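You operate a simulated robot arm through the tools that you are given. There is no shell and no other tool. Be economical: measure what you need, move in short steps, check, and stop when the job is done.

The job below is to be done with a simulated two-armed robot. You get a single attempt, and the scene is never put back.

Task
On the top of the sink bench, fold the yellow wiping cloth in half and then in half again.

The check looks at the end state, three seconds after you hand in, the way a careful person would. Anything else that was tipped, shoved, dropped, spilled or broken makes it a failure. Flat cloth is picked up by pressing the open fingertips on it (5 to 10 N) and closing them slowly along it; thin cloth reads only 2 to 8 mm in the jaws.

Robot
Two 7-joint arms with two-finger parallel grippers on one trunk, on a base that drives. Base frame: it is fixed to the floor where the robot stands at the start and does not move with it; the origin is under the middle of the robot, x ahead of it, y to its left, z up. Lengths are in cm, angles in degrees, forces in N, time in s.
The left shoulder is at the start at [7, 13.4, 117.6], the right one opposite. Places, roughly: top of the sink bench [60, 10, 90]. Payload 1.57 kg a hand.
The tool frame of a hand sits at the grasp point between the pads (the TCP): z along the fingers, y along the line on which they close. The tips reach 3 cm beyond it. Largest opening 8 cm; finger width 1.7, thickness 1.2; the body of the gripper, 4 by 8.2 cm, starts 8 cm behind the TCP.
Orientation is told as [roll, pitch, yaw] about the base's x, y, z axes, in that order, counted from this pose: with the fingers straight down and closing along the base's y, the tool's x points along the base's -x, its y along +y and its z along -z.

Tools
- The arms move only by the tool apply_moves. It takes "left_increments", "right_increments" or both (then of equal length, played together; a hand with none holds still); each is text: rows parted by semicolons, each of 7 numbers parted by spaces: the shift along the base's x, y, z in cm, then the turn, a rotation vector about the base's x, y, z in degrees, then the closure, from 0 (fully open) to 1 (shut). In form: x y z ax ay az gripper; .... A call has 1 to 12 rows; each row shifts and turns the commanded pose from where the row before left it. A row lasts 0.2 s, in which the tool goes at most 5 cm and 8.6 degrees; a call with a longer step from one row to the next is refused whole, and so is a gripper value outside its range. A pose out of reach is approached as far as the arm can. The call stops where the force on the tool passes 40 N (or 10 N more than at its start, if that is more) or the arm is blocked; 0.2 s more then pass. Each finger travels about 15.3 cm/s and halts on what it meets, pressing with about 43 N; the grip force reading is that of the motor and also rises with nothing between the fingers. The clock runs only during rows and for 0.2 s after the last one: add rows that do not move to give the fingers time. The reply holds the time, the measured pose of the TCP, the force on the tool along the base axes, the opening and the grip force, in the units named above and with some noise, with the torque about the TCP (base axes, N m) and any sound that the robot's microphone picked up.
- Cameras (640 x 400 px; columns grow to the right, rows downward): "scene" is now at [12.73, 2.49, 138.87]; the picture's right is [0.31, -0.95, -0.00], its down [-0.68, -0.23, -0.69] and it looks along [0.66, 0.22, -0.72] (base axes); focal length 293 px, centre (320, 200). "left" rides on the left gripper at [7.2, 0.7, -12.2] in its tool frame; the picture's right is [-0.09, 1.00, 0.00], its down [-0.84, -0.08, -0.54] and it looks along [-0.54, -0.05, 0.84] (tool axes); focal length 238 px, centre (320, 200). "right" rides on the right gripper at [7.2, -0.7, -12.2] in its tool frame; the picture's right is [0.09, 1.00, 0.00], its down [-0.84, 0.08, -0.54] and it looks along [-0.54, 0.05, 0.84] (tool axes); focal length 238 px, centre (320, 200). There is no depth. A picture from a camera that has moved, and an enlarged one, comes with that camera's place and axes in the base frame and with its lens.
- get_image(camera): a new picture of that camera. The clock stands still meanwhile.
- move_column(by): slides the trunk up (or, below 0, down) by that many cm; the arms and the scene camera ride with it, the base frame stays. It gives what a move gives, with no picture.
- steer(legs): drives the robot by 1 to 6 legs, each [ahead, left, turn to the left] in cm, cm and degrees, along the robot's own axes; the way and the turn of a leg run together, so that a leg with both is an arc; at most 150 cm and 180 degrees a leg. The arms and the cameras ride along, it lands a little off, and it stops where it bumps. It gives what a move gives.
- turn_head(pan, tilt): turns the head with the scene camera to pan (to the left, within 86 degrees either way) and tilt (down, from -29 to 69), counted from straight ahead of the robot. It gives what a move gives.
- zoom(camera, box): a new picture of the part [left, top, right, bottom] of that camera's present view, enlarged. The clock stands still meanwhile.
- close_job(): hands the job in; it is judged then, once.

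Go step by step. Nothing tells you exact positions but the pictures and the camera data: compare them with the known pose of the tool, close in by small moves and look again before you grip or let go. The budget is 120 turns and 108 pictures, counting those below and the enlarged ones. Unless the task says otherwise, let go and move clear before handing in, and close with one line.

The tools are called after "Call:" by a JSON object that holds its "method" and its "body". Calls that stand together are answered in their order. apply_moves: Moves the arms, as the interface text tells. Its arguments: {"type":"object","properties":{"left_increments":{"type":"string"},"right_increments":{"type":"string"}},"required":[]} The other tools are called the same way: move_column (by) slides the trunk up or down; steer (legs) drives the base; turn_head (pan, tilt) turns the head that bears the scene camera; get_image (camera) takes a picture; zoom (camera, box) takes an enlarged picture of a part of a camera's view; close_job () hands the job in.

At the start:

```text
time_s: 0.0
left_ee_pos: [37.18, 11.57, 111.11]
left_tcp_rot: [0.0, 0.0, 0.0]
left_wrist_force: [0.0, -0.1, 0.2]
left_ft_torque: [0.02, 0.0, -0.01]
left_gripper_width: 8.0
left_finger_force: 0.1
right_ee_pos: [42.57, -15.39, 107.22]
right_tcp_rot: [0.0, 0.0, -0.1]
right_wrist_force: [-0.3, 0.6, 0.2]
right_ft_torque: [-0.03, -0.05, 0.0]
right_gripper_width: 8.0
right_finger_force: 0.0
trunk travel left (down, up): [-75.0, 19.0]
robot x, y, heading: [0.08, 0.06, 0.1]
head pan, tilt: [18.3, 46.0]
```

scene: 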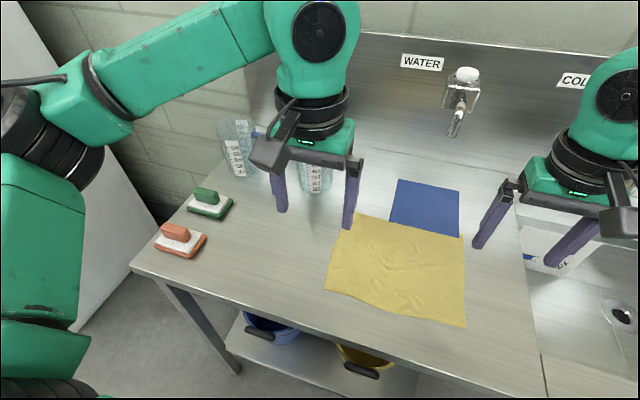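
right: 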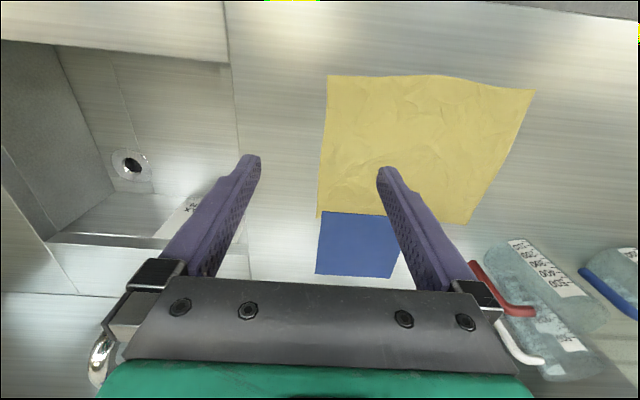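
left: 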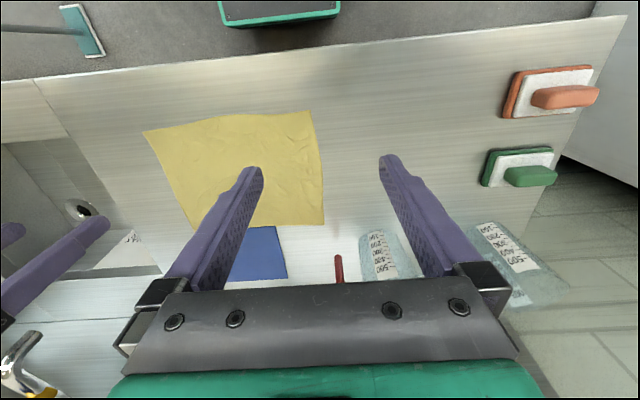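

The yellow cloth lies at roughly x 40–63, y −17 to 10 at z≈83, and a blue cloth sits just beyond its far edge. I'll zoom in to find the corners before moving.

Call:
{"method": "zoom", "body": {"camera": "scene", "box": [300, 160, 500, 340]}}

Call:
{"method": "zoom", "body": {"camera": "left", "box": [120, 80, 360, 300]}}

```text
2.22 times, centred on (400, 250) of scene
camera zoom: at [12.73, 2.49, 138.87], right [0.31, -0.95, 0.0], down [-0.68, -0.23, -0.69], along [0.66, 0.22, -0.72], focal length 652 px, centre (142, 89)
```

zoom: 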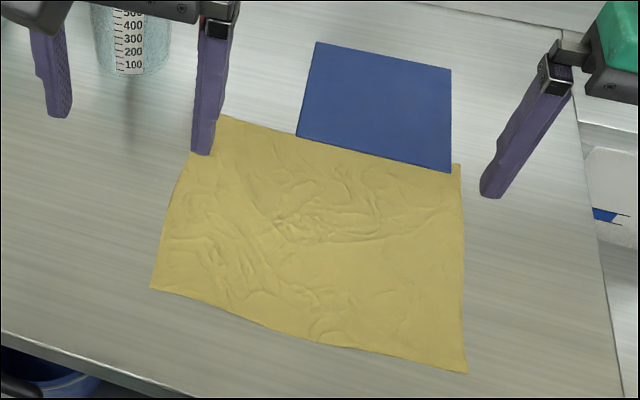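

```text
1.82 times, centred on (240, 190) of left
camera zoom: at [30.03, 12.09, 123.27], right [0.09, 1.0, 0.0], down [0.84, -0.08, 0.54], along [0.54, -0.05, -0.84], focal length 433 px, centre (466, 218)
```

zoom: 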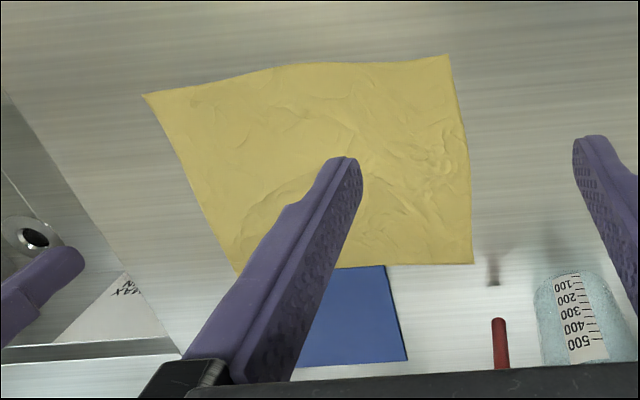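

The surface height comes out somewhere between 83 and 89. I'll lower both hands to z≈95 above the near corners and look again.

Call:
{"method": "apply_moves", "body": {"left_increments": "0 0 -4 0 0 0 0.5;0.5 -0.5 -4 0 0 0 0.5;0.5 -1 -4 0 0 0 0.5;0.5 -0.5 -4 0 0 0 0.5;0 0 0 0 0 0 0.5", "right_increments": "0 0 -3 0 0 0 0.5;-0.5 0 -3 0 0 0 0.5;-1 0 -3 0 0 0 0.5;-0.5 0 -3.2 0 0 0 0.5;0 0 0 0 0 0 0.5"}}

Call:
{"method": "get_image", "body": {"camera": "left"}}

Call:
{"method": "get_image", "body": {"camera": "right"}}

Call:
{"method": "get_image", "body": {"camera": "scene"}}

```text
time_s: 1.2
left_ee_pos: [38.75, 9.48, 95.17]
left_tcp_rot: [0.1, -0.1, 0.1]
left_wrist_force: [-1.0, 0.5, -0.3]
left_ft_torque: [0.01, 0.0, -0.02]
left_gripper_width: 3.98
left_finger_force: 0.0
right_ee_pos: [40.72, -15.52, 95.01]
right_tcp_rot: [0.0, 0.0, 0.0]
right_wrist_force: [-0.1, -0.2, 0.2]
right_ft_torque: [0.01, -0.03, 0.0]
right_gripper_width: 4.01
right_finger_force: 0.0
trunk travel left (down, up): [-75.0, 19.0]
robot x, y, heading: [0.2, 0.08, -0.3]
head pan, tilt: [18.3, 46.0]
```

```text
102 pictures are left
camera left: at [31.59, 10.1, 107.36], right [0.09, 1.0, 0.0], down [0.84, -0.08, 0.54], along [0.54, -0.05, -0.84], focal length 238 px, centre (320, 200)
```

left: 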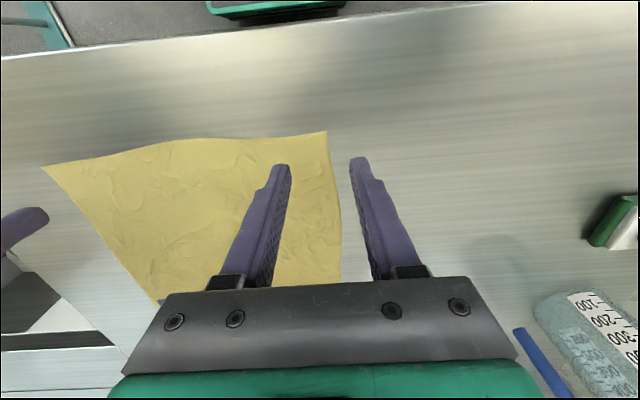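

```text
101 pictures are left
camera right: at [33.49, -16.21, 107.25], right [-0.09, 1.0, 0.0], down [0.84, 0.08, 0.54], along [0.54, 0.05, -0.84], focal length 238 px, centre (320, 200)
```

right: 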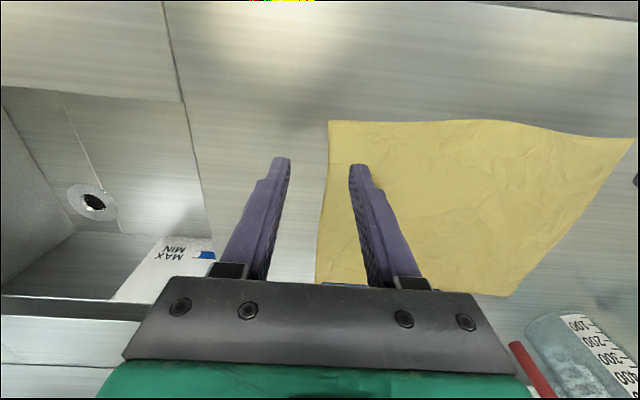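

```text
100 pictures are left
camera scene: at [12.67, 2.51, 138.88], right [0.31, -0.95, 0.0], down [-0.68, -0.23, -0.69], along [0.66, 0.22, -0.72], focal length 293 px, centre (320, 200)
```

scene: 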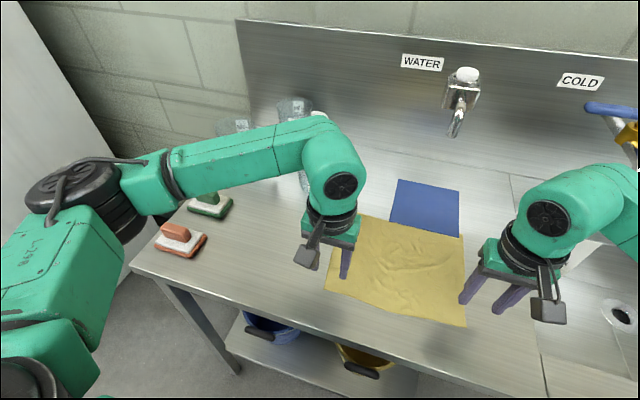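

Triangulating between the views puts the bench near z≈86–87. I'll shift the right hand to its corner and lower both hands toward contact.

Call:
{"method": "apply_moves", "body": {"left_increments": "0 0 -1 0 0 0 0.5;0 0 -1 0 0 0 0.5;0 0 -1 0 0 0 0.5;0 0 0 0 0 0 0.5", "right_increments": "-0.5 0.6 -1 0 0 0 0.5;-0.5 0.6 -1 0 0 0 0.5;0 0 -1 0 0 0 0.5;0 0 0 0 0 0 0.5"}}

Call:
{"method": "get_image", "body": {"camera": "left"}}

Call:
{"method": "get_image", "body": {"camera": "right"}}

```text
time_s: 2.2
left_ee_pos: [38.73, 9.37, 92.25]
left_tcp_rot: [0.0, -0.1, 0.0]
left_wrist_force: [0.3, -0.5, -0.5]
left_ft_torque: [-0.03, 0.0, 0.01]
left_gripper_width: 4.0
left_finger_force: 0.0
right_ee_pos: [39.75, -14.38, 91.93]
right_tcp_rot: [-0.1, 0.0, 0.1]
right_wrist_force: [-1.0, -0.2, 0.4]
right_ft_torque: [0.03, 0.03, 0.01]
right_gripper_width: 4.0
right_finger_force: 0.1
trunk travel left (down, up): [-75.0, 19.0]
robot x, y, heading: [0.24, 0.31, 0.2]
head pan, tilt: [18.3, 46.0]
```

```text
99 pictures are left
camera left: at [31.49, 9.98, 104.32], right [0.09, 1.0, 0.0], down [0.84, -0.08, 0.54], along [0.54, -0.05, -0.84], focal length 238 px, centre (320, 200)
```

left: 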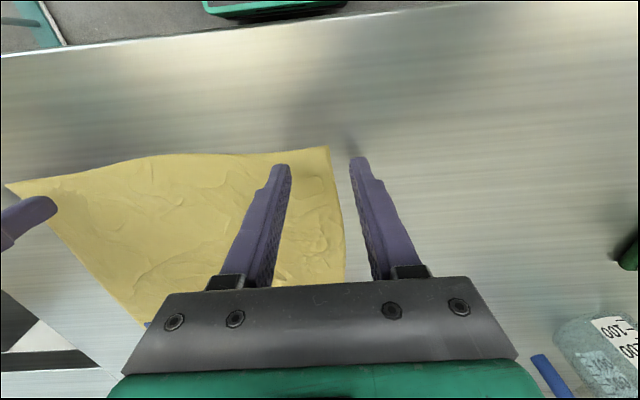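

```text
98 pictures are left
camera right: at [32.52, -15.0, 104.2], right [-0.09, 1.0, 0.0], down [0.84, 0.08, 0.54], along [0.54, 0.05, -0.84], focal length 238 px, centre (320, 200)
```

right: 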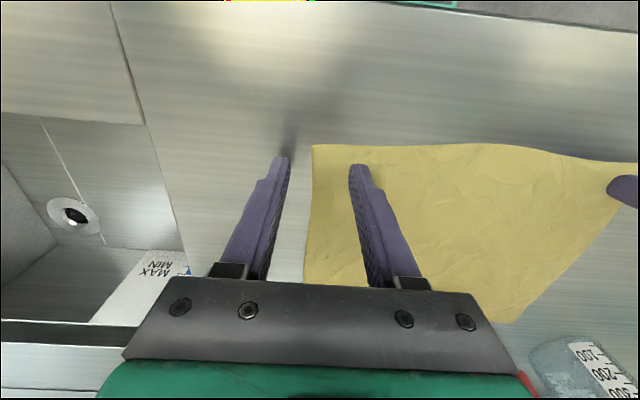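

The finger shadows are converging, so contact is close. I'll shift +x slightly so the fingers sit fully on the cloth and keep descending.

Call:
{"method": "apply_moves", "body": {"left_increments": "0.3 0 -0.6 0 0 0 0.5;0.3 0 -0.6 0 0 0 0.5;0 0 -0.4 0 0 0 0.5;0 0 0 0 0 0 0.5", "right_increments": "0.3 0 -0.6 0 0 0 0.5;0.3 0 -0.6 0 0 0 0.5;0 0 -0.4 0 0 0 0.5;0 0 0 0 0 0 0.5"}}

Call:
{"method": "get_image", "body": {"camera": "left"}}

Call:
{"method": "get_image", "body": {"camera": "right"}}

```text
time_s: 3.0
left_ee_pos: [39.25, 9.27, 91.14]
left_tcp_rot: [-0.4, -0.6, 0.2]
left_wrist_force: [-2.2, 0.9, 17.0]
left_ft_torque: [-0.37, 0.17, -0.04]
left_gripper_width: 3.91
left_finger_force: 0.1
right_ee_pos: [40.46, -14.09, 91.04]
right_tcp_rot: [0.5, -1.0, -0.2]
right_wrist_force: [-2.5, -0.9, 18.9]
right_ft_torque: [0.43, 0.22, 0.07]
right_gripper_width: 3.94
right_finger_force: 0.1
trunk travel left (down, up): [-75.0, 19.0]
robot x, y, heading: [0.51, -0.38, -0.1]
head pan, tilt: [18.3, 46.0]
stopped in row 4 (right hand): the force on the tool passed its limit (the readings are from after the stop); the commanded pose is now the measured one
```

```text
97 pictures are left
camera left: at [31.91, 9.98, 103.19], right [0.09, 1.0, -0.01], down [0.83, -0.07, 0.55], along [0.55, -0.06, -0.83], focal length 238 px, centre (320, 200)
```

left: 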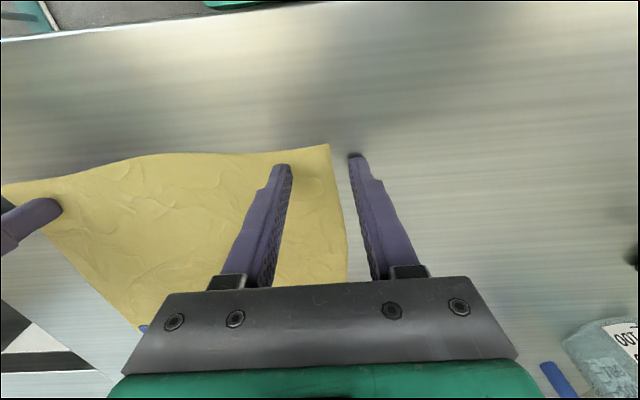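

```text
96 pictures are left
camera right: at [33.0, -14.87, 103.21], right [-0.09, 1.0, 0.01], down [0.83, 0.07, 0.56], along [0.55, 0.06, -0.83], focal length 238 px, centre (320, 200)
```

right: 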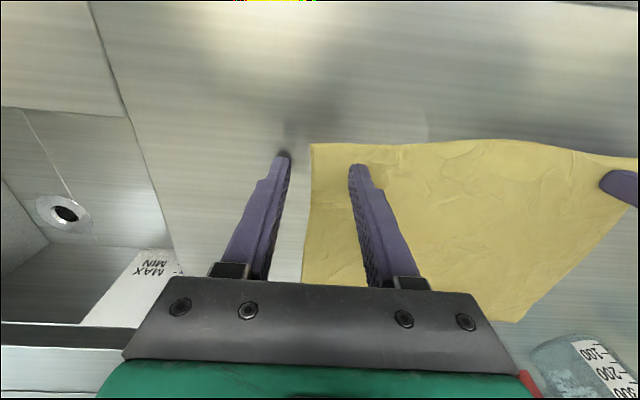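

Contact came at TCP z≈91.1, so the bench surface is at about 88. I'll ease up, shift 0.6 toward the edge and press again lightly.

Call:
{"method": "apply_moves", "body": {"left_increments": "0 0 0.5 0 0 0 0.5;-0.6 0.2 0 0 0 0 0.5;0 0 -0.2 0 0 0 0.5;0 0 -0.2 0 0 0 0.5;0 0 0 0 0 0 0.5", "right_increments": "0 0 0.5 0 0 0 0.5;-0.6 -0.2 0 0 0 0 0.5;0 0 -0.2 0 0 0 0.5;0 0 -0.2 0 0 0 0.5;0 0 0 0 0 0 0.5"}}

```text
time_s: 4.2
left_ee_pos: [38.73, 9.6, 91.14]
left_tcp_rot: [-0.2, -0.6, 0.1]
left_wrist_force: [1.9, 0.3, 9.6]
left_ft_torque: [-0.2, 0.04, 0.02]
left_gripper_width: 3.97
left_finger_force: 0.2
right_ee_pos: [39.81, -14.36, 91.0]
right_tcp_rot: [0.4, -1.0, -0.2]
right_wrist_force: [3.8, -1.4, 26.0]
right_ft_torque: [0.59, -0.01, -0.06]
right_gripper_width: 3.91
right_finger_force: 0.1
trunk travel left (down, up): [-75.0, 19.0]
robot x, y, heading: [-0.08, 0.05, 0.3]
head pan, tilt: [18.3, 46.0]
```

The left hand is pressing about 10 N but the right is too hard at 26 N. I'll ease the right and then close both slowly along the cloth.

Call:
{"method": "apply_moves", "body": {"left_increments": "0 0 0 0 0 0 0.5;0 0 0 0 0 0 0.55;0 0 0 0 0 0 0.6;0 0 0 0 0 0 0.66;0 0 0 0 0 0 0.72;0 0 0 0 0 0 0.78;0 0 0 0 0 0 0.84;0 0 0 0 0 0 0.9;0 0 0 0 0 0 0.95;0 0 0 0 0 0 1;0 0 0 0 0 0 1", "right_increments": "0 0 0.3 0 0 0 0.5;0 0 0 0 0 0 0.55;0 0 0 0 0 0 0.6;0 0 0 0 0 0 0.66;0 0 0 0 0 0 0.72;0 0 0 0 0 0 0.78;0 0 0 0 0 0 0.84;0 0 0 0 0 0 0.9;0 0 0 0 0 0 0.95;0 0 0 0 0 0 1;0 0 0 0 0 0 1"}}

Call:
{"method": "get_image", "body": {"camera": "left"}}

Call:
{"method": "get_image", "body": {"camera": "right"}}

```text
time_s: 6.7
left_ee_pos: [38.67, 9.38, 91.1]
left_tcp_rot: [-0.2, -0.5, 0.1]
left_wrist_force: [0.0, -1.3, 30.3]
left_ft_torque: [-0.1, 0.18, 0.01]
left_gripper_width: 1.09
left_finger_force: 28.9
right_ee_pos: [39.85, -14.36, 91.23]
right_tcp_rot: [0.3, -0.8, -0.2]
right_wrist_force: [0.1, 0.1, 0.6]
right_ft_torque: [0.03, 0.0, -0.01]
right_gripper_width: 0.02
right_finger_force: 21.1
trunk travel left (down, up): [-75.0, 19.0]
robot x, y, heading: [-0.28, 0.09, 0.1]
head pan, tilt: [18.3, 46.0]
```

```text
95 pictures are left
camera left: at [31.38, 10.16, 103.22], right [0.09, 1.0, 0.0], down [0.83, -0.07, 0.55], along [0.55, -0.05, -0.83], focal length 238 px, centre (320, 200)
```

left: 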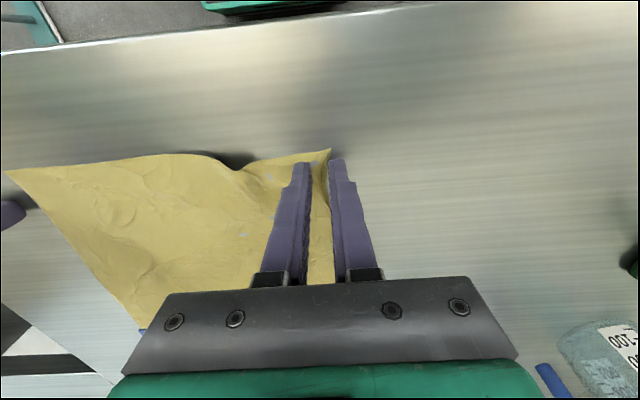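

```text
94 pictures are left
camera right: at [32.42, -15.25, 103.4], right [-0.09, 1.0, 0.01], down [0.83, 0.07, 0.55], along [0.55, 0.05, -0.83], focal length 238 px, centre (320, 200)
```

right: 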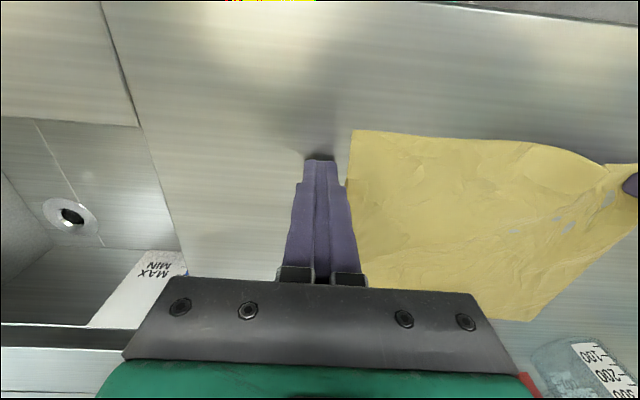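

The left hand has gathered cloth and the right slipped off. I'll lift the left a little to see whether it holds, and open the right above the cloth with both fingers over it.

Call:
{"method": "apply_moves", "body": {"left_increments": "0 0 0.2 0 0 0 1;0 0 0.2 0 0 0 1;0 0 0.2 0 0 0 1;0 0 0.4 0 0 0 1;0 0 0 0 0 0 1", "right_increments": "0 0 0.7 0 0 0 1;0 1.5 0 0 0 0 0.6;0 1.5 0 0 0 0 0.6;0 0 0 0 0 0 0.6;0 0 0 0 0 0 0.6"}}

Call:
{"method": "get_image", "body": {"camera": "left"}}

Call:
{"method": "get_image", "body": {"camera": "right"}}

```text
time_s: 7.8
left_ee_pos: [38.95, 9.58, 91.79]
left_tcp_rot: [-0.3, -0.2, 0.2]
left_wrist_force: [0.3, 0.1, 0.5]
left_ft_torque: [0.05, 0.02, 0.04]
left_gripper_width: 0.89
left_finger_force: 27.5
right_ee_pos: [39.99, -11.5, 91.78]
right_tcp_rot: [0.3, -0.7, -0.1]
right_wrist_force: [0.1, -0.6, 0.2]
right_ft_torque: [0.03, 0.01, -0.02]
right_gripper_width: 3.21
right_finger_force: 0.0
trunk travel left (down, up): [-75.0, 19.0]
robot x, y, heading: [0.19, -0.26, 0.1]
head pan, tilt: [18.3, 46.0]
```

```text
93 pictures are left
camera left: at [31.64, 10.18, 104.02], right [0.09, 1.0, 0.0], down [0.83, -0.07, 0.55], along [0.54, -0.05, -0.84], focal length 238 px, centre (320, 200)
```

left: 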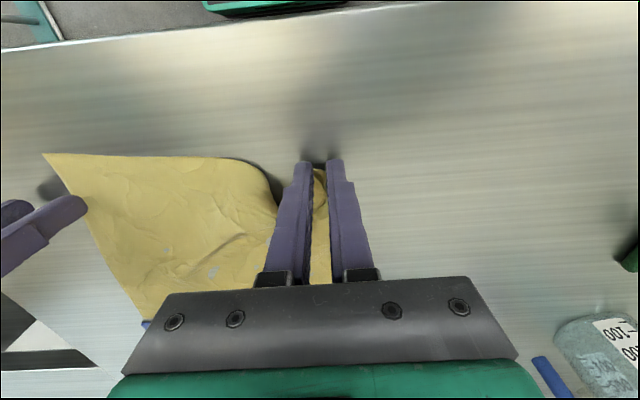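

```text
92 pictures are left
camera right: at [32.75, -12.16, 103.9], right [-0.09, 1.0, 0.0], down [0.83, 0.07, 0.55], along [0.55, 0.05, -0.83], focal length 238 px, centre (320, 200)
```

right: 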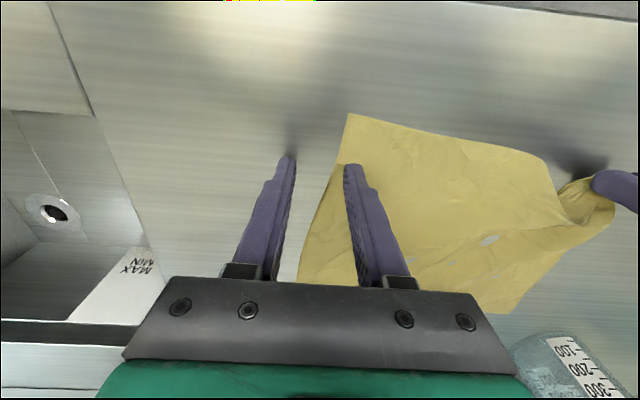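

The left grip holds a bunch, and the cloth has shifted a bit. I'll check it in the scene view.

Call:
{"method": "zoom", "body": {"camera": "scene", "box": [300, 160, 520, 340]}}

```text
2.22 times, centred on (410, 250) of scene
camera zoom: at [12.74, 2.51, 138.87], right [0.31, -0.95, 0.0], down [-0.68, -0.23, -0.69], along [0.66, 0.22, -0.72], focal length 652 px, centre (120, 89)
```

zoom: 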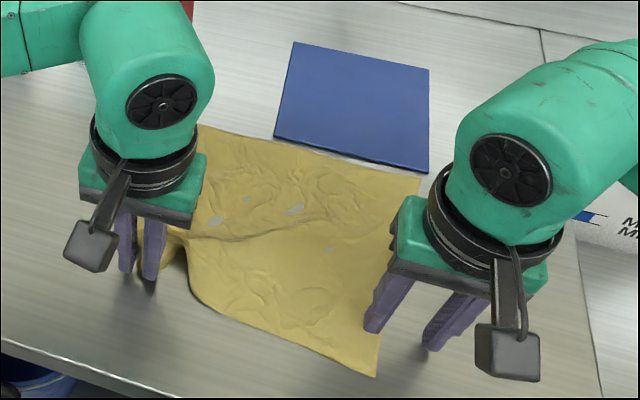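

The near-right corner is now at about [36.5, −9.8]. I'll put the right hand over it with both fingertips on the cloth and press lightly.

Call:
{"method": "apply_moves", "body": {"left_increments": "0 0 0 0 0 0 1;0 0 0 0 0 0 1;0 0 0 0 0 0 1;0 0 0 0 0 0 1;0 0 0 0 0 0 1;0 0 0 0 0 0 1", "right_increments": "0 0 0.8 0 0 0 0.65;-0.9 1.8 0 0 0 0 0.65;-0.9 1.9 0 0 0 0 0.65;0 0 -0.8 0 0 0 0.65;0 0 -0.4 0 0 0 0.65;0 0 -0.2 0 0 0 0.65"}}

Call:
{"method": "get_image", "body": {"camera": "right"}}

```text
time_s: 9.2
left_ee_pos: [38.99, 9.6, 91.94]
left_tcp_rot: [-0.3, -0.3, 0.2]
left_wrist_force: [-0.4, 0.0, 0.4]
left_ft_torque: [0.02, 0.01, 0.02]
left_gripper_width: 0.86
left_finger_force: 27.8
right_ee_pos: [38.17, -7.78, 91.25]
right_tcp_rot: [0.3, -0.6, -0.2]
right_wrist_force: [0.4, -0.3, -0.5]
right_ft_torque: [-0.01, 0.02, 0.01]
right_gripper_width: 2.79
right_finger_force: 0.1
trunk travel left (down, up): [-75.0, 19.0]
robot x, y, heading: [-0.13, 0.2, 0.2]
head pan, tilt: [18.3, 46.0]
```

```text
90 pictures are left
camera right: at [30.9, -8.48, 103.42], right [-0.09, 1.0, 0.0], down [0.83, 0.07, 0.55], along [0.55, 0.05, -0.83], focal length 238 px, centre (320, 200)
```

right: 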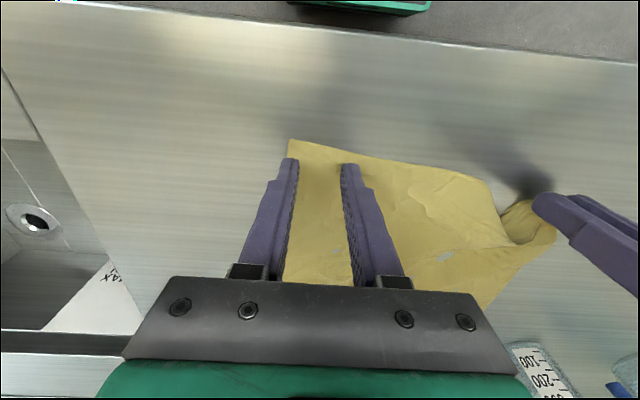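

Both right fingertips are over the cloth at the corner. I'll press a little and read the force.

Call:
{"method": "apply_moves", "body": {"right_increments": "0 0 -0.2 0 0 0 0.65;0 0 0 0 0 0 0.65"}}

```text
time_s: 9.8
left_ee_pos: [38.8, 9.47, 92.01]
left_tcp_rot: [-0.1, -0.2, 0.1]
left_wrist_force: [0.2, 0.3, -0.5]
left_ft_torque: [0.01, -0.01, 0.02]
left_gripper_width: 0.86
left_finger_force: 27.1
right_ee_pos: [38.18, -7.86, 91.14]
right_tcp_rot: [0.4, -0.6, 0.0]
right_wrist_force: [0.9, -0.1, 7.9]
right_ft_torque: [-0.12, 0.05, 0.0]
right_gripper_width: 2.81
right_finger_force: 0.2
trunk travel left (down, up): [-75.0, 19.0]
robot x, y, heading: [0.02, 0.3, 0.1]
head pan, tilt: [18.3, 46.0]
```

The force is 8 N, which is right for gripping, so I'll close slowly.

Call:
{"method": "apply_moves", "body": {"right_increments": "0 0 0 0 0 0 0.68;0 0 0 0 0 0 0.71;0 0 0 0 0 0 0.74;0 0 0 0 0 0 0.78;0 0 0 0 0 0 0.82;0 0 0 0 0 0 0.86;0 0 0 0 0 0 0.9;0 0 0 0 0 0 0.95;0 0 0.1 0 0 0 1;0 0 0.2 0 0 0 1;0 0 0.5 0 0 0 1;0 0 0 0 0 0 1"}}

Call:
{"method": "get_image", "body": {"camera": "right"}}

Call:
{"method": "zoom", "body": {"camera": "scene", "box": [280, 160, 500, 340]}}

```text
time_s: 12.4
left_ee_pos: [39.0, 9.45, 91.76]
left_tcp_rot: [-0.1, -0.3, 0.1]
left_wrist_force: [0.9, 0.6, 0.5]
left_ft_torque: [0.0, 0.05, 0.04]
left_gripper_width: 0.89
left_finger_force: 27.3
right_ee_pos: [38.19, -7.72, 91.77]
right_tcp_rot: [0.3, -0.6, -0.1]
right_wrist_force: [0.2, -0.1, -0.6]
right_ft_torque: [-0.01, 0.01, 0.02]
right_gripper_width: 0.0
right_finger_force: 21.5
trunk travel left (down, up): [-75.0, 19.0]
robot x, y, heading: [0.14, 0.22, -0.0]
head pan, tilt: [18.3, 46.0]
```

```text
89 pictures are left
camera right: at [30.88, -8.39, 103.97], right [-0.09, 1.0, 0.01], down [0.83, 0.07, 0.55], along [0.55, 0.05, -0.83], focal length 238 px, centre (320, 200)
```

right: 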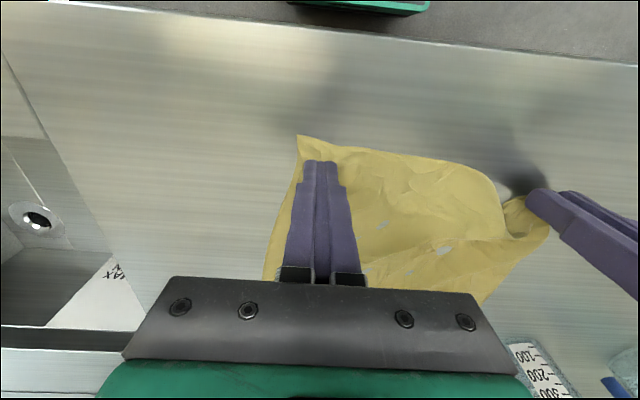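

```text
2.22 times, centred on (390, 250) of scene
camera zoom: at [12.74, 2.48, 138.87], right [0.31, -0.95, 0.0], down [-0.68, -0.23, -0.69], along [0.66, 0.22, -0.72], focal length 652 px, centre (164, 89)
```

zoom: 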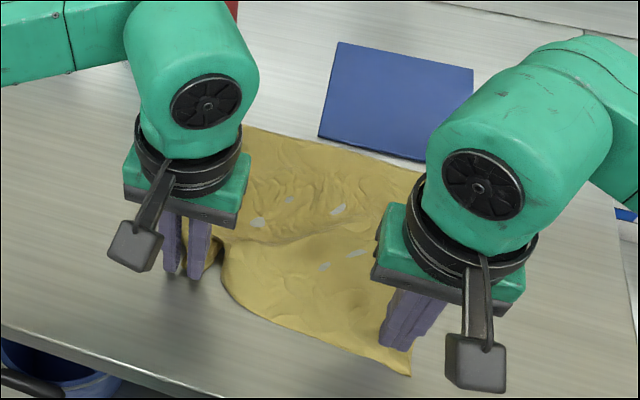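

The right slipped off at that force. I'll retry with a wider opening and slightly more pressure held through the closing.

Call:
{"method": "apply_moves", "body": {"right_increments": "0 0 0.5 0 0 0 1;0 1.2 0 0 0 0 0.55;-0.3 0 0 0 0 0 0.55;0 0 -0.6 0 0 0 0.55;0 0 -0.4 0 0 0 0.55;0 0 -0.2 0 0 0 0.55;0 0 0 0 0 0 0.55"}}

Call:
{"method": "get_image", "body": {"camera": "right"}}

```text
time_s: 14.1
left_ee_pos: [38.83, 9.44, 91.93]
left_tcp_rot: [-0.1, -0.2, 0.1]
left_wrist_force: [1.0, -0.1, -0.2]
left_ft_torque: [0.03, 0.01, 0.02]
left_gripper_width: 0.87
left_finger_force: 26.8
right_ee_pos: [37.91, -6.47, 91.12]
right_tcp_rot: [0.3, -0.7, 0.0]
right_wrist_force: [-0.3, -0.1, 1.8]
right_ft_torque: [0.0, 0.02, 0.0]
right_gripper_width: 3.6
right_finger_force: 0.0
trunk travel left (down, up): [-75.0, 19.0]
robot x, y, heading: [-0.1, -0.48, 0.1]
head pan, tilt: [18.3, 46.0]
```

```text
87 pictures are left
camera right: at [30.62, -7.16, 103.31], right [-0.09, 1.0, 0.0], down [0.83, 0.07, 0.55], along [0.55, 0.05, -0.83], focal length 238 px, centre (320, 200)
```

right: 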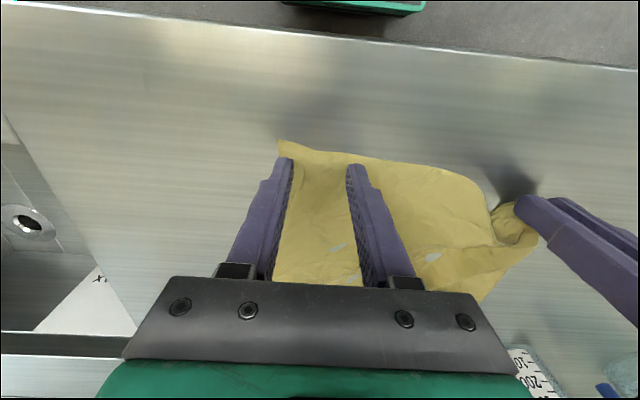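

The fingers are well placed. I'll press further and close slowly while keeping pressure on.

Call:
{"method": "apply_moves", "body": {"right_increments": "0 0 -0.25 0 0 0 0.55;0 0 0 0 0 0 0.58;0 0 0 0 0 0 0.62;0 0 0 0 0 0 0.66;0 0 0 0 0 0 0.7;0 0 -0.05 0 0 0 0.74;0 0 0 0 0 0 0.78;0 0 -0.05 0 0 0 0.82;0 0 0 0 0 0 0.86;0 0 0 0 0 0 0.9;0 0 0 0 0 0 0.95;0 0 0 0 0 0 1"}}

Call:
{"method": "get_image", "body": {"camera": "right"}}

```text
time_s: 15.7
left_ee_pos: [38.72, 9.64, 91.95]
left_tcp_rot: [-0.2, -0.3, 0.0]
left_wrist_force: [-0.1, -0.4, 0.2]
left_ft_torque: [0.05, 0.02, 0.01]
left_gripper_width: 0.9
left_finger_force: 28.0
right_ee_pos: [37.87, -6.35, 91.12]
right_tcp_rot: [0.6, -0.9, 0.0]
right_wrist_force: [-3.8, 1.1, 18.3]
right_ft_torque: [-0.27, 0.23, -0.07]
right_gripper_width: 1.46
right_finger_force: 0.2
trunk travel left (down, up): [-75.0, 19.0]
robot x, y, heading: [-0.24, -0.21, 0.2]
head pan, tilt: [18.3, 46.0]
stopped in row 8 (right hand): the force on the tool passed its limit (the readings are from after the stop); the commanded pose is now the measured one
```

```text
86 pictures are left
camera right: at [30.51, -7.1, 103.24], right [-0.09, 1.0, 0.01], down [0.83, 0.07, 0.56], along [0.55, 0.06, -0.83], focal length 238 px, centre (320, 200)
```

right: 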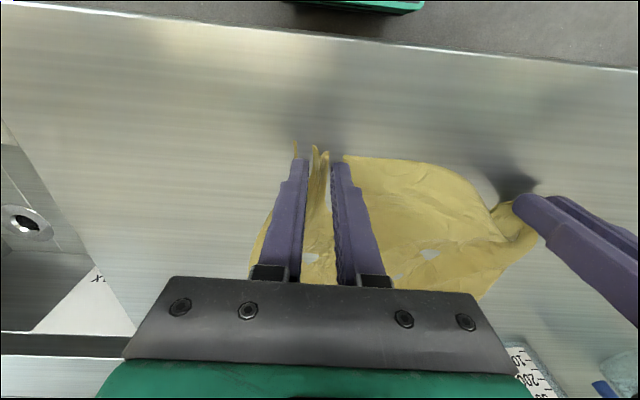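

A ridge has formed between the fingertips. I'll finish closing and lift.

Call:
{"method": "apply_moves", "body": {"right_increments": "0 0 0 0 0 0 0.85;0 0 0 0 0 0 0.88;0 0 0 0 0 0 0.91;0 0 0 0 0 0 0.94;0 0 0 0 0 0 0.97;0 0 0 0 0 0 1;0 0 0 0 0 0 1;0 0 0.2 0 0 0 1;0 0 0.3 0 0 0 1;0 0 0.3 0 0 0 1"}}

Call:
{"method": "get_image", "body": {"camera": "right"}}

Call:
{"method": "zoom", "body": {"camera": "scene", "box": [280, 160, 500, 340]}}

```text
time_s: 17.9
left_ee_pos: [39.03, 9.48, 92.04]
left_tcp_rot: [-0.2, -0.3, 0.0]
left_wrist_force: [0.3, 0.3, -0.6]
left_ft_torque: [0.03, 0.02, 0.04]
left_gripper_width: 0.9
left_finger_force: 27.5
right_ee_pos: [37.95, -6.33, 91.68]
right_tcp_rot: [0.4, -0.8, -0.1]
right_wrist_force: [0.4, 0.8, -0.3]
right_ft_torque: [-0.01, -0.03, -0.04]
right_gripper_width: 0.21
right_finger_force: 23.2
trunk travel left (down, up): [-75.0, 19.0]
robot x, y, heading: [-0.39, -0.08, 0.3]
head pan, tilt: [18.3, 46.0]
```

```text
85 pictures are left
camera right: at [30.59, -7.18, 103.84], right [-0.09, 1.0, 0.01], down [0.83, 0.07, 0.55], along [0.55, 0.05, -0.83], focal length 238 px, centre (320, 200)
```

right: 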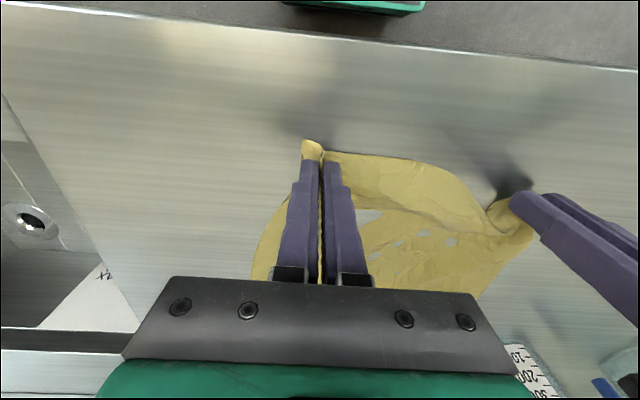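

```text
2.22 times, centred on (390, 250) of scene
camera zoom: at [12.69, 2.48, 138.85], right [0.31, -0.95, 0.0], down [-0.68, -0.23, -0.69], along [0.66, 0.22, -0.72], focal length 652 px, centre (164, 89)
```

zoom: 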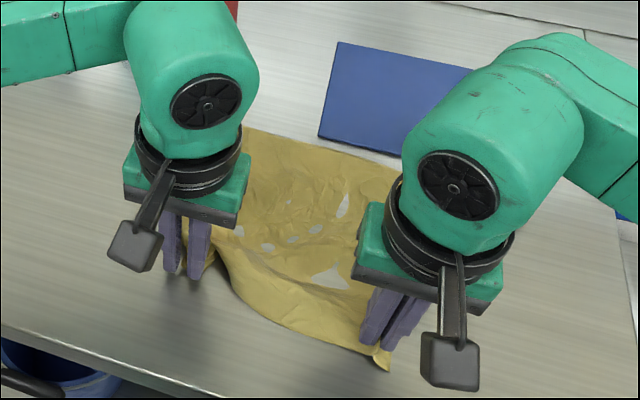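

Both near corners are now held. I'll lift them together while spreading the hands gently.

Call:
{"method": "apply_moves", "body": {"left_increments": "0.5 0 1.5 0 0 0 1;0.5 0 2 0 0 0 1;0.5 0.2 2.5 0 0 0 1;0.5 0.2 2.5 0 0 0 1;0.5 0.2 2.5 0 0 0 1;0.5 0.2 2.5 0 0 0 1;0 0 0 0 0 0 1", "right_increments": "0.5 0 1.5 0 0 0 1;0.5 -0.5 2 0 0 0 1;0.5 -0.5 2.5 0 0 0 1;0.5 -0.5 2.5 0 0 0 1;0.5 -0.5 2.5 0 0 0 1;0.5 -0.5 2.5 0 0 0 1;0 0 0 0 0 0 1"}}

Call:
{"method": "get_image", "body": {"camera": "scene"}}

Call:
{"method": "get_image", "body": {"camera": "right"}}

Call:
{"method": "get_image", "body": {"camera": "left"}}

```text
time_s: 19.5
left_ee_pos: [42.02, 10.3, 105.45]
left_tcp_rot: [-0.3, -0.3, 0.0]
left_wrist_force: [0.1, -1.3, 0.0]
left_ft_torque: [-0.06, 0.07, -0.02]
left_gripper_width: 0.17
left_finger_force: 23.3
right_ee_pos: [41.0, -8.86, 105.23]
right_tcp_rot: [0.5, -0.8, -0.2]
right_wrist_force: [0.0, 0.6, 0.9]
right_ft_torque: [0.03, -0.02, 0.04]
right_gripper_width: 0.19
right_finger_force: 23.7
trunk travel left (down, up): [-75.0, 19.0]
robot x, y, heading: [-0.34, 0.11, -0.1]
head pan, tilt: [18.3, 46.0]
```

```text
83 pictures are left
camera scene: at [12.75, 2.49, 138.87], right [0.31, -0.95, 0.0], down [-0.68, -0.23, -0.69], along [0.66, 0.22, -0.72], focal length 293 px, centre (320, 200)
```

scene: 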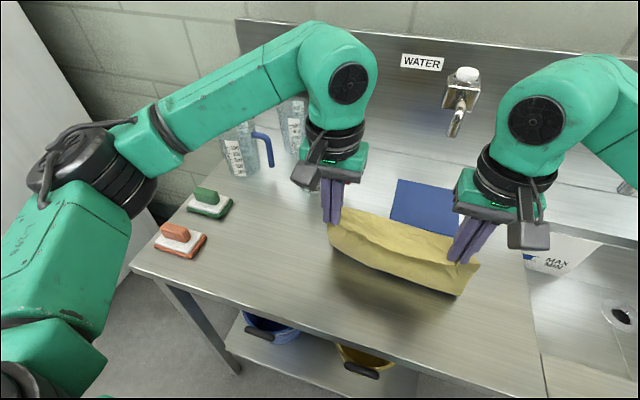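

```text
82 pictures are left
camera right: at [33.64, -9.61, 117.41], right [-0.09, 1.0, 0.01], down [0.83, 0.07, 0.55], along [0.55, 0.06, -0.83], focal length 238 px, centre (320, 200)
```

right: 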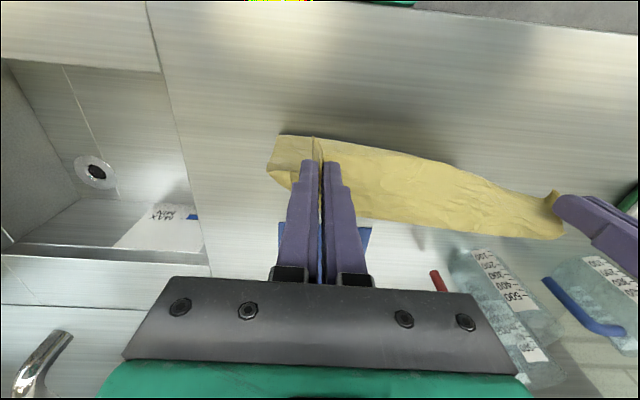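

```text
81 pictures are left
camera left: at [34.72, 10.93, 117.59], right [0.09, 1.0, 0.0], down [0.83, -0.07, 0.55], along [0.54, -0.05, -0.84], focal length 238 px, centre (320, 200)
```

left: 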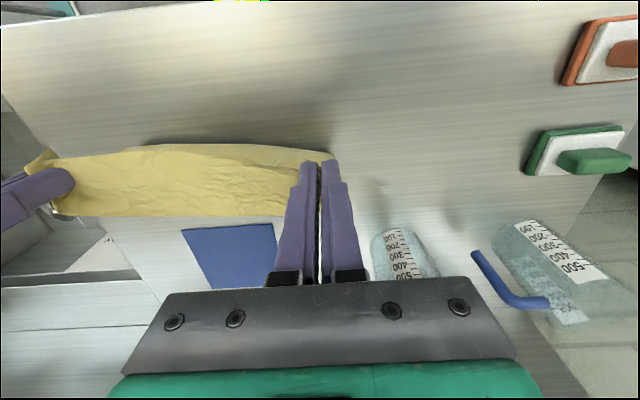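

Both corners are held thin and flat, with little slack between the hands. I'll lift the cloth fully clear so it hangs straight.

Call:
{"method": "apply_moves", "body": {"left_increments": "0.5 0.2 2.5 0 0 0 1;0.5 0.2 2.5 0 0 0 1;0.5 0.2 2.5 0 0 0 1;0.5 0 2.5 0 0 0 1;0.5 0 2 0 0 0 1;0 0 0 0 0 0 1;0 0 0 0 0 0 1", "right_increments": "0.5 -0.3 2.5 0 0 0 1;0.5 -0.3 2.5 0 0 0 1;0.5 -0.3 2.5 0 0 0 1;0.5 -0.3 2.5 0 0 0 1;0.5 0 2 0 0 0 1;0 0 0 0 0 0 1;0 0 0 0 0 0 1"}}

Call:
{"method": "get_image", "body": {"camera": "scene"}}

Call:
{"method": "get_image", "body": {"camera": "right"}}

```text
time_s: 21.1
left_ee_pos: [44.52, 10.78, 117.46]
left_tcp_rot: [-0.2, -0.3, 0.2]
left_wrist_force: [-0.1, -0.1, 0.1]
left_ft_torque: [-0.02, -0.01, 0.02]
left_gripper_width: 0.01
left_finger_force: 22.0
right_ee_pos: [43.44, -10.05, 117.3]
right_tcp_rot: [0.5, -0.8, -0.2]
right_wrist_force: [0.3, 0.6, -0.7]
right_ft_torque: [0.01, -0.02, 0.0]
right_gripper_width: 0.22
right_finger_force: 24.1
trunk travel left (down, up): [-75.0, 19.0]
robot x, y, heading: [-0.17, -0.21, 0.1]
head pan, tilt: [18.3, 46.0]
```

```text
80 pictures are left
camera scene: at [12.73, 2.48, 138.87], right [0.31, -0.95, 0.0], down [-0.68, -0.23, -0.69], along [0.66, 0.22, -0.72], focal length 293 px, centre (320, 200)
```

scene: 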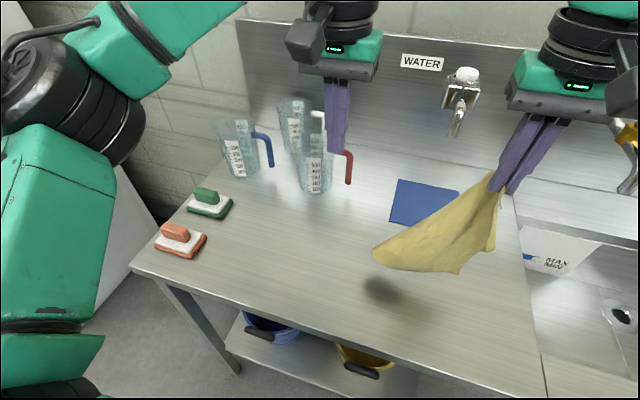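

```text
79 pictures are left
camera right: at [36.05, -10.73, 129.37], right [-0.09, 1.0, 0.01], down [0.83, 0.07, 0.55], along [0.55, 0.06, -0.83], focal length 238 px, centre (320, 200)
```

right: 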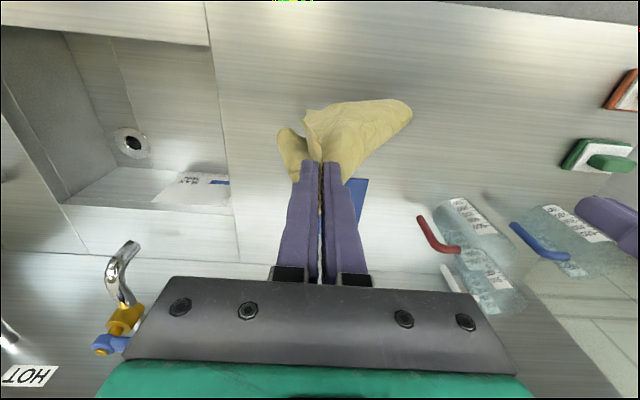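

The left corner slipped out, so only the right still holds. I'll let the cloth settle and look at how it hangs before laying it back flat.

Call:
{"method": "apply_moves", "body": {"right_increments": "0 0 0 0 0 0 1;0 0 0 0 0 0 1;0 0 0 0 0 0 1;0 0 0 0 0 0 1;0 0 0 0 0 0 1;0 0 0 0 0 0 1", "left_increments": "0 1 0 0 0 0 1;0 1 0 0 0 0 1;0 1 0 0 0 0 1;0 0 0 0 0 0 1;0 0 0 0 0 0 1;0 0 0 0 0 0 1"}}

Call:
{"method": "zoom", "body": {"camera": "scene", "box": [330, 150, 550, 300]}}

Call:
{"method": "get_image", "body": {"camera": "left"}}

Call:
{"method": "get_image", "body": {"camera": "right"}}

```text
time_s: 22.5
left_ee_pos: [44.44, 13.9, 117.44]
left_tcp_rot: [-0.2, -0.3, 0.2]
left_wrist_force: [0.0, 0.2, -0.7]
left_ft_torque: [0.03, 0.04, 0.03]
left_gripper_width: 0.0
left_finger_force: 21.3
right_ee_pos: [43.4, -9.91, 117.21]
right_tcp_rot: [0.4, -0.8, -0.1]
right_wrist_force: [0.0, -0.1, -0.5]
right_ft_torque: [-0.01, 0.02, 0.04]
right_gripper_width: 0.19
right_finger_force: 23.2
trunk travel left (down, up): [-75.0, 19.0]
robot x, y, heading: [0.34, 0.02, -0.2]
head pan, tilt: [18.3, 46.0]
```

```text
2.67 times, centred on (440, 225) of scene
camera zoom: at [12.73, 2.5, 138.87], right [0.31, -0.95, 0.0], down [-0.68, -0.23, -0.69], along [0.66, 0.22, -0.72], focal length 782 px, centre (0, 133)
```

zoom: 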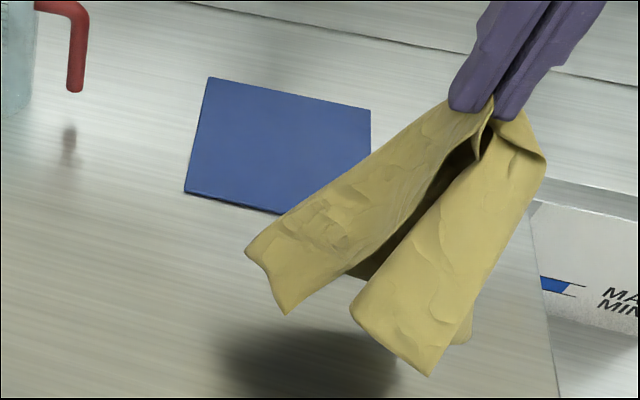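

```text
77 pictures are left
camera left: at [37.17, 14.52, 129.5], right [0.09, 1.0, 0.0], down [0.83, -0.07, 0.55], along [0.54, -0.05, -0.84], focal length 238 px, centre (320, 200)
```

left: 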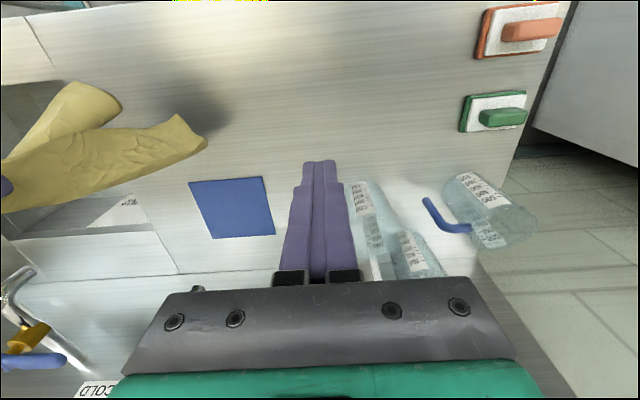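

```text
76 pictures are left
camera right: at [36.05, -10.71, 129.36], right [-0.09, 1.0, 0.01], down [0.83, 0.07, 0.55], along [0.55, 0.06, -0.83], focal length 238 px, centre (320, 200)
```

right: 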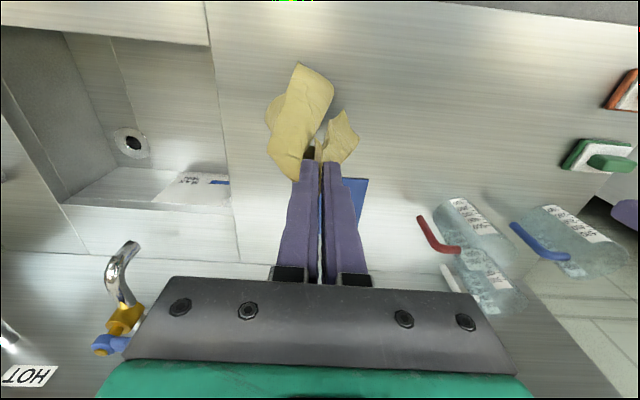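

The cloth hangs in two flaps from the right hand, with its bottom at about z 94. I'll lay it down by touching the far-left end first and drawing the hand back toward the near right.

Call:
{"method": "apply_moves", "body": {"right_increments": "3 2.3 0 0 0 0 1;3 2.3 0 0 0 0 1;3 2.3 0 0 0 0 1;1 1 0 0 0 0 1;0 0 -2 0 0 0 1;0 0 -2 0 0 0 1;0 0 -1 0 0 0 1;-0.5 -0.5 -1.5 0 0 0 1;-1 -1 -1.5 0 0 0 1;-1 -1 -1.5 0 0 0 1;-1.2 -1.2 -1.5 0 0 0 1;0 0 0 0 0 0 1"}}

Call:
{"method": "get_image", "body": {"camera": "scene"}}

Call:
{"method": "get_image", "body": {"camera": "left"}}

```text
time_s: 25.1
left_ee_pos: [44.48, 13.94, 117.43]
left_tcp_rot: [-0.1, -0.3, 0.2]
left_wrist_force: [0.3, 0.0, 1.0]
left_ft_torque: [-0.01, -0.03, 0.0]
left_gripper_width: 0.01
left_finger_force: 21.0
right_ee_pos: [49.81, -5.83, 106.31]
right_tcp_rot: [0.3, -0.9, 0.0]
right_wrist_force: [-0.4, -0.9, 0.6]
right_ft_torque: [-0.01, -0.01, 0.0]
right_gripper_width: 0.19
right_finger_force: 23.6
trunk travel left (down, up): [-75.0, 19.0]
robot x, y, heading: [-0.08, -0.09, 0.1]
head pan, tilt: [18.3, 46.0]
```

```text
75 pictures are left
camera scene: at [12.74, 2.53, 138.87], right [0.31, -0.95, 0.0], down [-0.68, -0.23, -0.69], along [0.66, 0.22, -0.72], focal length 293 px, centre (320, 200)
```

scene: 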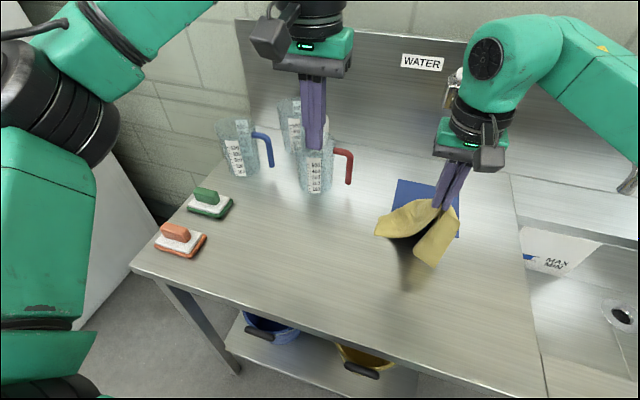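

```text
74 pictures are left
camera left: at [37.18, 14.55, 129.5], right [0.09, 1.0, 0.0], down [0.83, -0.07, 0.55], along [0.54, -0.05, -0.84], focal length 238 px, centre (320, 200)
```

left: 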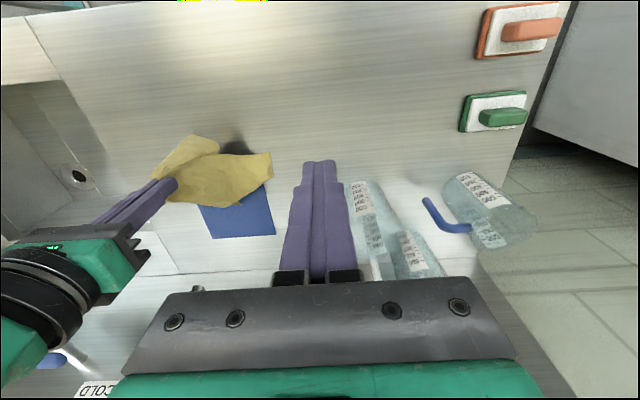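

The cloth's bottom is about to reach the bench. I'll continue lowering while drawing back toward the near right.

Call:
{"method": "apply_moves", "body": {"right_increments": "-1.2 -1.2 -1.5 0 0 0 1;-1.2 -1.2 -1.5 0 0 0 1;-1.2 -1.2 -1.5 0 0 0 1;-1.2 -1.2 -1.5 0 0 0 1;-1.2 -1.2 -1.5 0 0 0 1;-1.2 -1.2 -1.5 0 0 0 1;-1.2 -1.2 -1.5 0 0 0 1;-1 -1 -1.5 0 0 0 1;-0.5 -0.5 -1.5 0 0 0 1;0 0 0 0 0 0 1"}}

Call:
{"method": "get_image", "body": {"camera": "scene"}}

Call:
{"method": "get_image", "body": {"camera": "left"}}

```text
time_s: 27.3
left_ee_pos: [44.45, 13.86, 117.48]
left_tcp_rot: [-0.2, -0.3, 0.0]
left_wrist_force: [-0.7, -0.5, -0.2]
left_ft_torque: [-0.02, -0.01, 0.01]
left_gripper_width: 0.0
left_finger_force: 22.0
right_ee_pos: [39.91, -15.91, 92.82]
right_tcp_rot: [0.4, -0.8, -0.1]
right_wrist_force: [1.0, 0.1, -1.1]
right_ft_torque: [-0.01, -0.01, 0.02]
right_gripper_width: 0.21
right_finger_force: 23.9
trunk travel left (down, up): [-75.0, 19.0]
robot x, y, heading: [0.16, -0.01, 0.0]
head pan, tilt: [18.3, 46.0]
```

```text
73 pictures are left
camera scene: at [12.74, 2.5, 138.87], right [0.31, -0.95, 0.0], down [-0.68, -0.23, -0.69], along [0.66, 0.22, -0.72], focal length 293 px, centre (320, 200)
```

scene: 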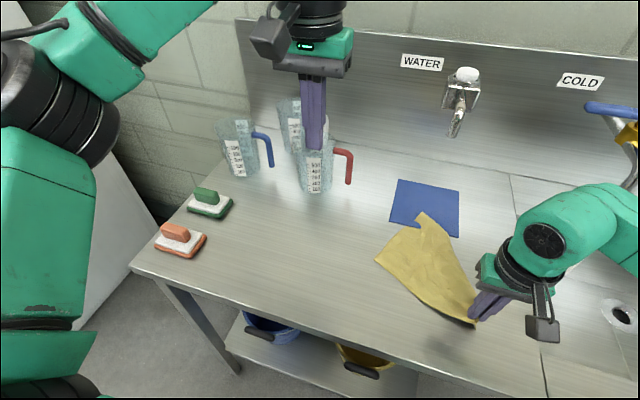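

```text
72 pictures are left
camera left: at [37.18, 14.52, 129.5], right [0.09, 1.0, 0.0], down [0.83, -0.07, 0.55], along [0.54, -0.05, -0.84], focal length 238 px, centre (320, 200)
```

left: 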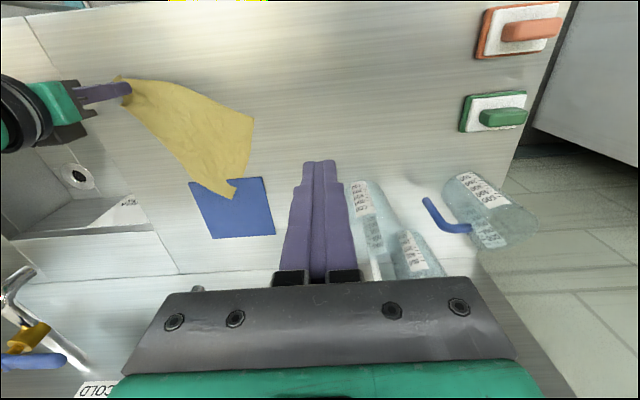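

It's laid out roughly as a triangle with one tip touching the blue cloth. I'll drag it clear and zoom in to see how the layers lie.

Call:
{"method": "apply_moves", "body": {"right_increments": "-1 -0.3 -0.5 0 0 0 1;-1 -0.3 0 0 0 0 1;-1 -0.3 0 0 0 0 1;-1 -0.3 0 0 0 0 1;-1 0 0 0 0 0 1;0 0 0 0 0 0 1"}}

Call:
{"method": "zoom", "body": {"camera": "scene", "box": [340, 170, 540, 350]}}

Call:
{"method": "zoom", "body": {"camera": "left", "box": [60, 20, 320, 240]}}

```text
time_s: 28.7
left_ee_pos: [44.54, 13.94, 117.48]
left_tcp_rot: [-0.3, -0.3, 0.1]
left_wrist_force: [0.0, 1.0, 0.0]
left_ft_torque: [0.0, -0.01, 0.01]
left_gripper_width: 0.01
left_finger_force: 21.4
right_ee_pos: [34.9, -17.12, 92.28]
right_tcp_rot: [0.4, -0.8, -0.1]
right_wrist_force: [0.0, 0.4, -0.8]
right_ft_torque: [0.0, 0.03, 0.03]
right_gripper_width: 0.25
right_finger_force: 23.2
trunk travel left (down, up): [-75.0, 19.0]
robot x, y, heading: [0.13, 0.22, 0.2]
head pan, tilt: [18.3, 46.0]
```

```text
2.22 times, centred on (440, 260) of scene
camera zoom: at [12.76, 2.49, 138.87], right [0.31, -0.95, 0.0], down [-0.68, -0.23, -0.69], along [0.66, 0.22, -0.72], focal length 652 px, centre (53, 67)
```

zoom: 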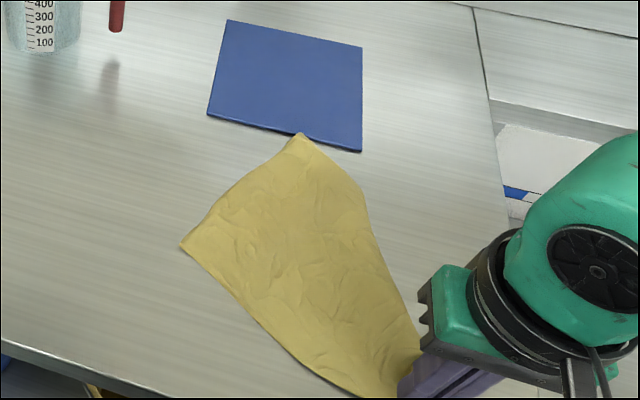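

```text
1.82 times, centred on (190, 130) of left
camera zoom: at [37.2, 14.51, 129.5], right [0.09, 1.0, 0.0], down [0.83, -0.07, 0.55], along [0.54, -0.05, -0.84], focal length 433 px, centre (556, 327)
```

zoom: 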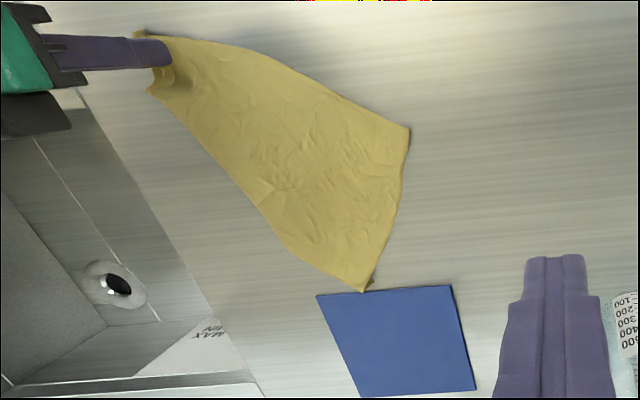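

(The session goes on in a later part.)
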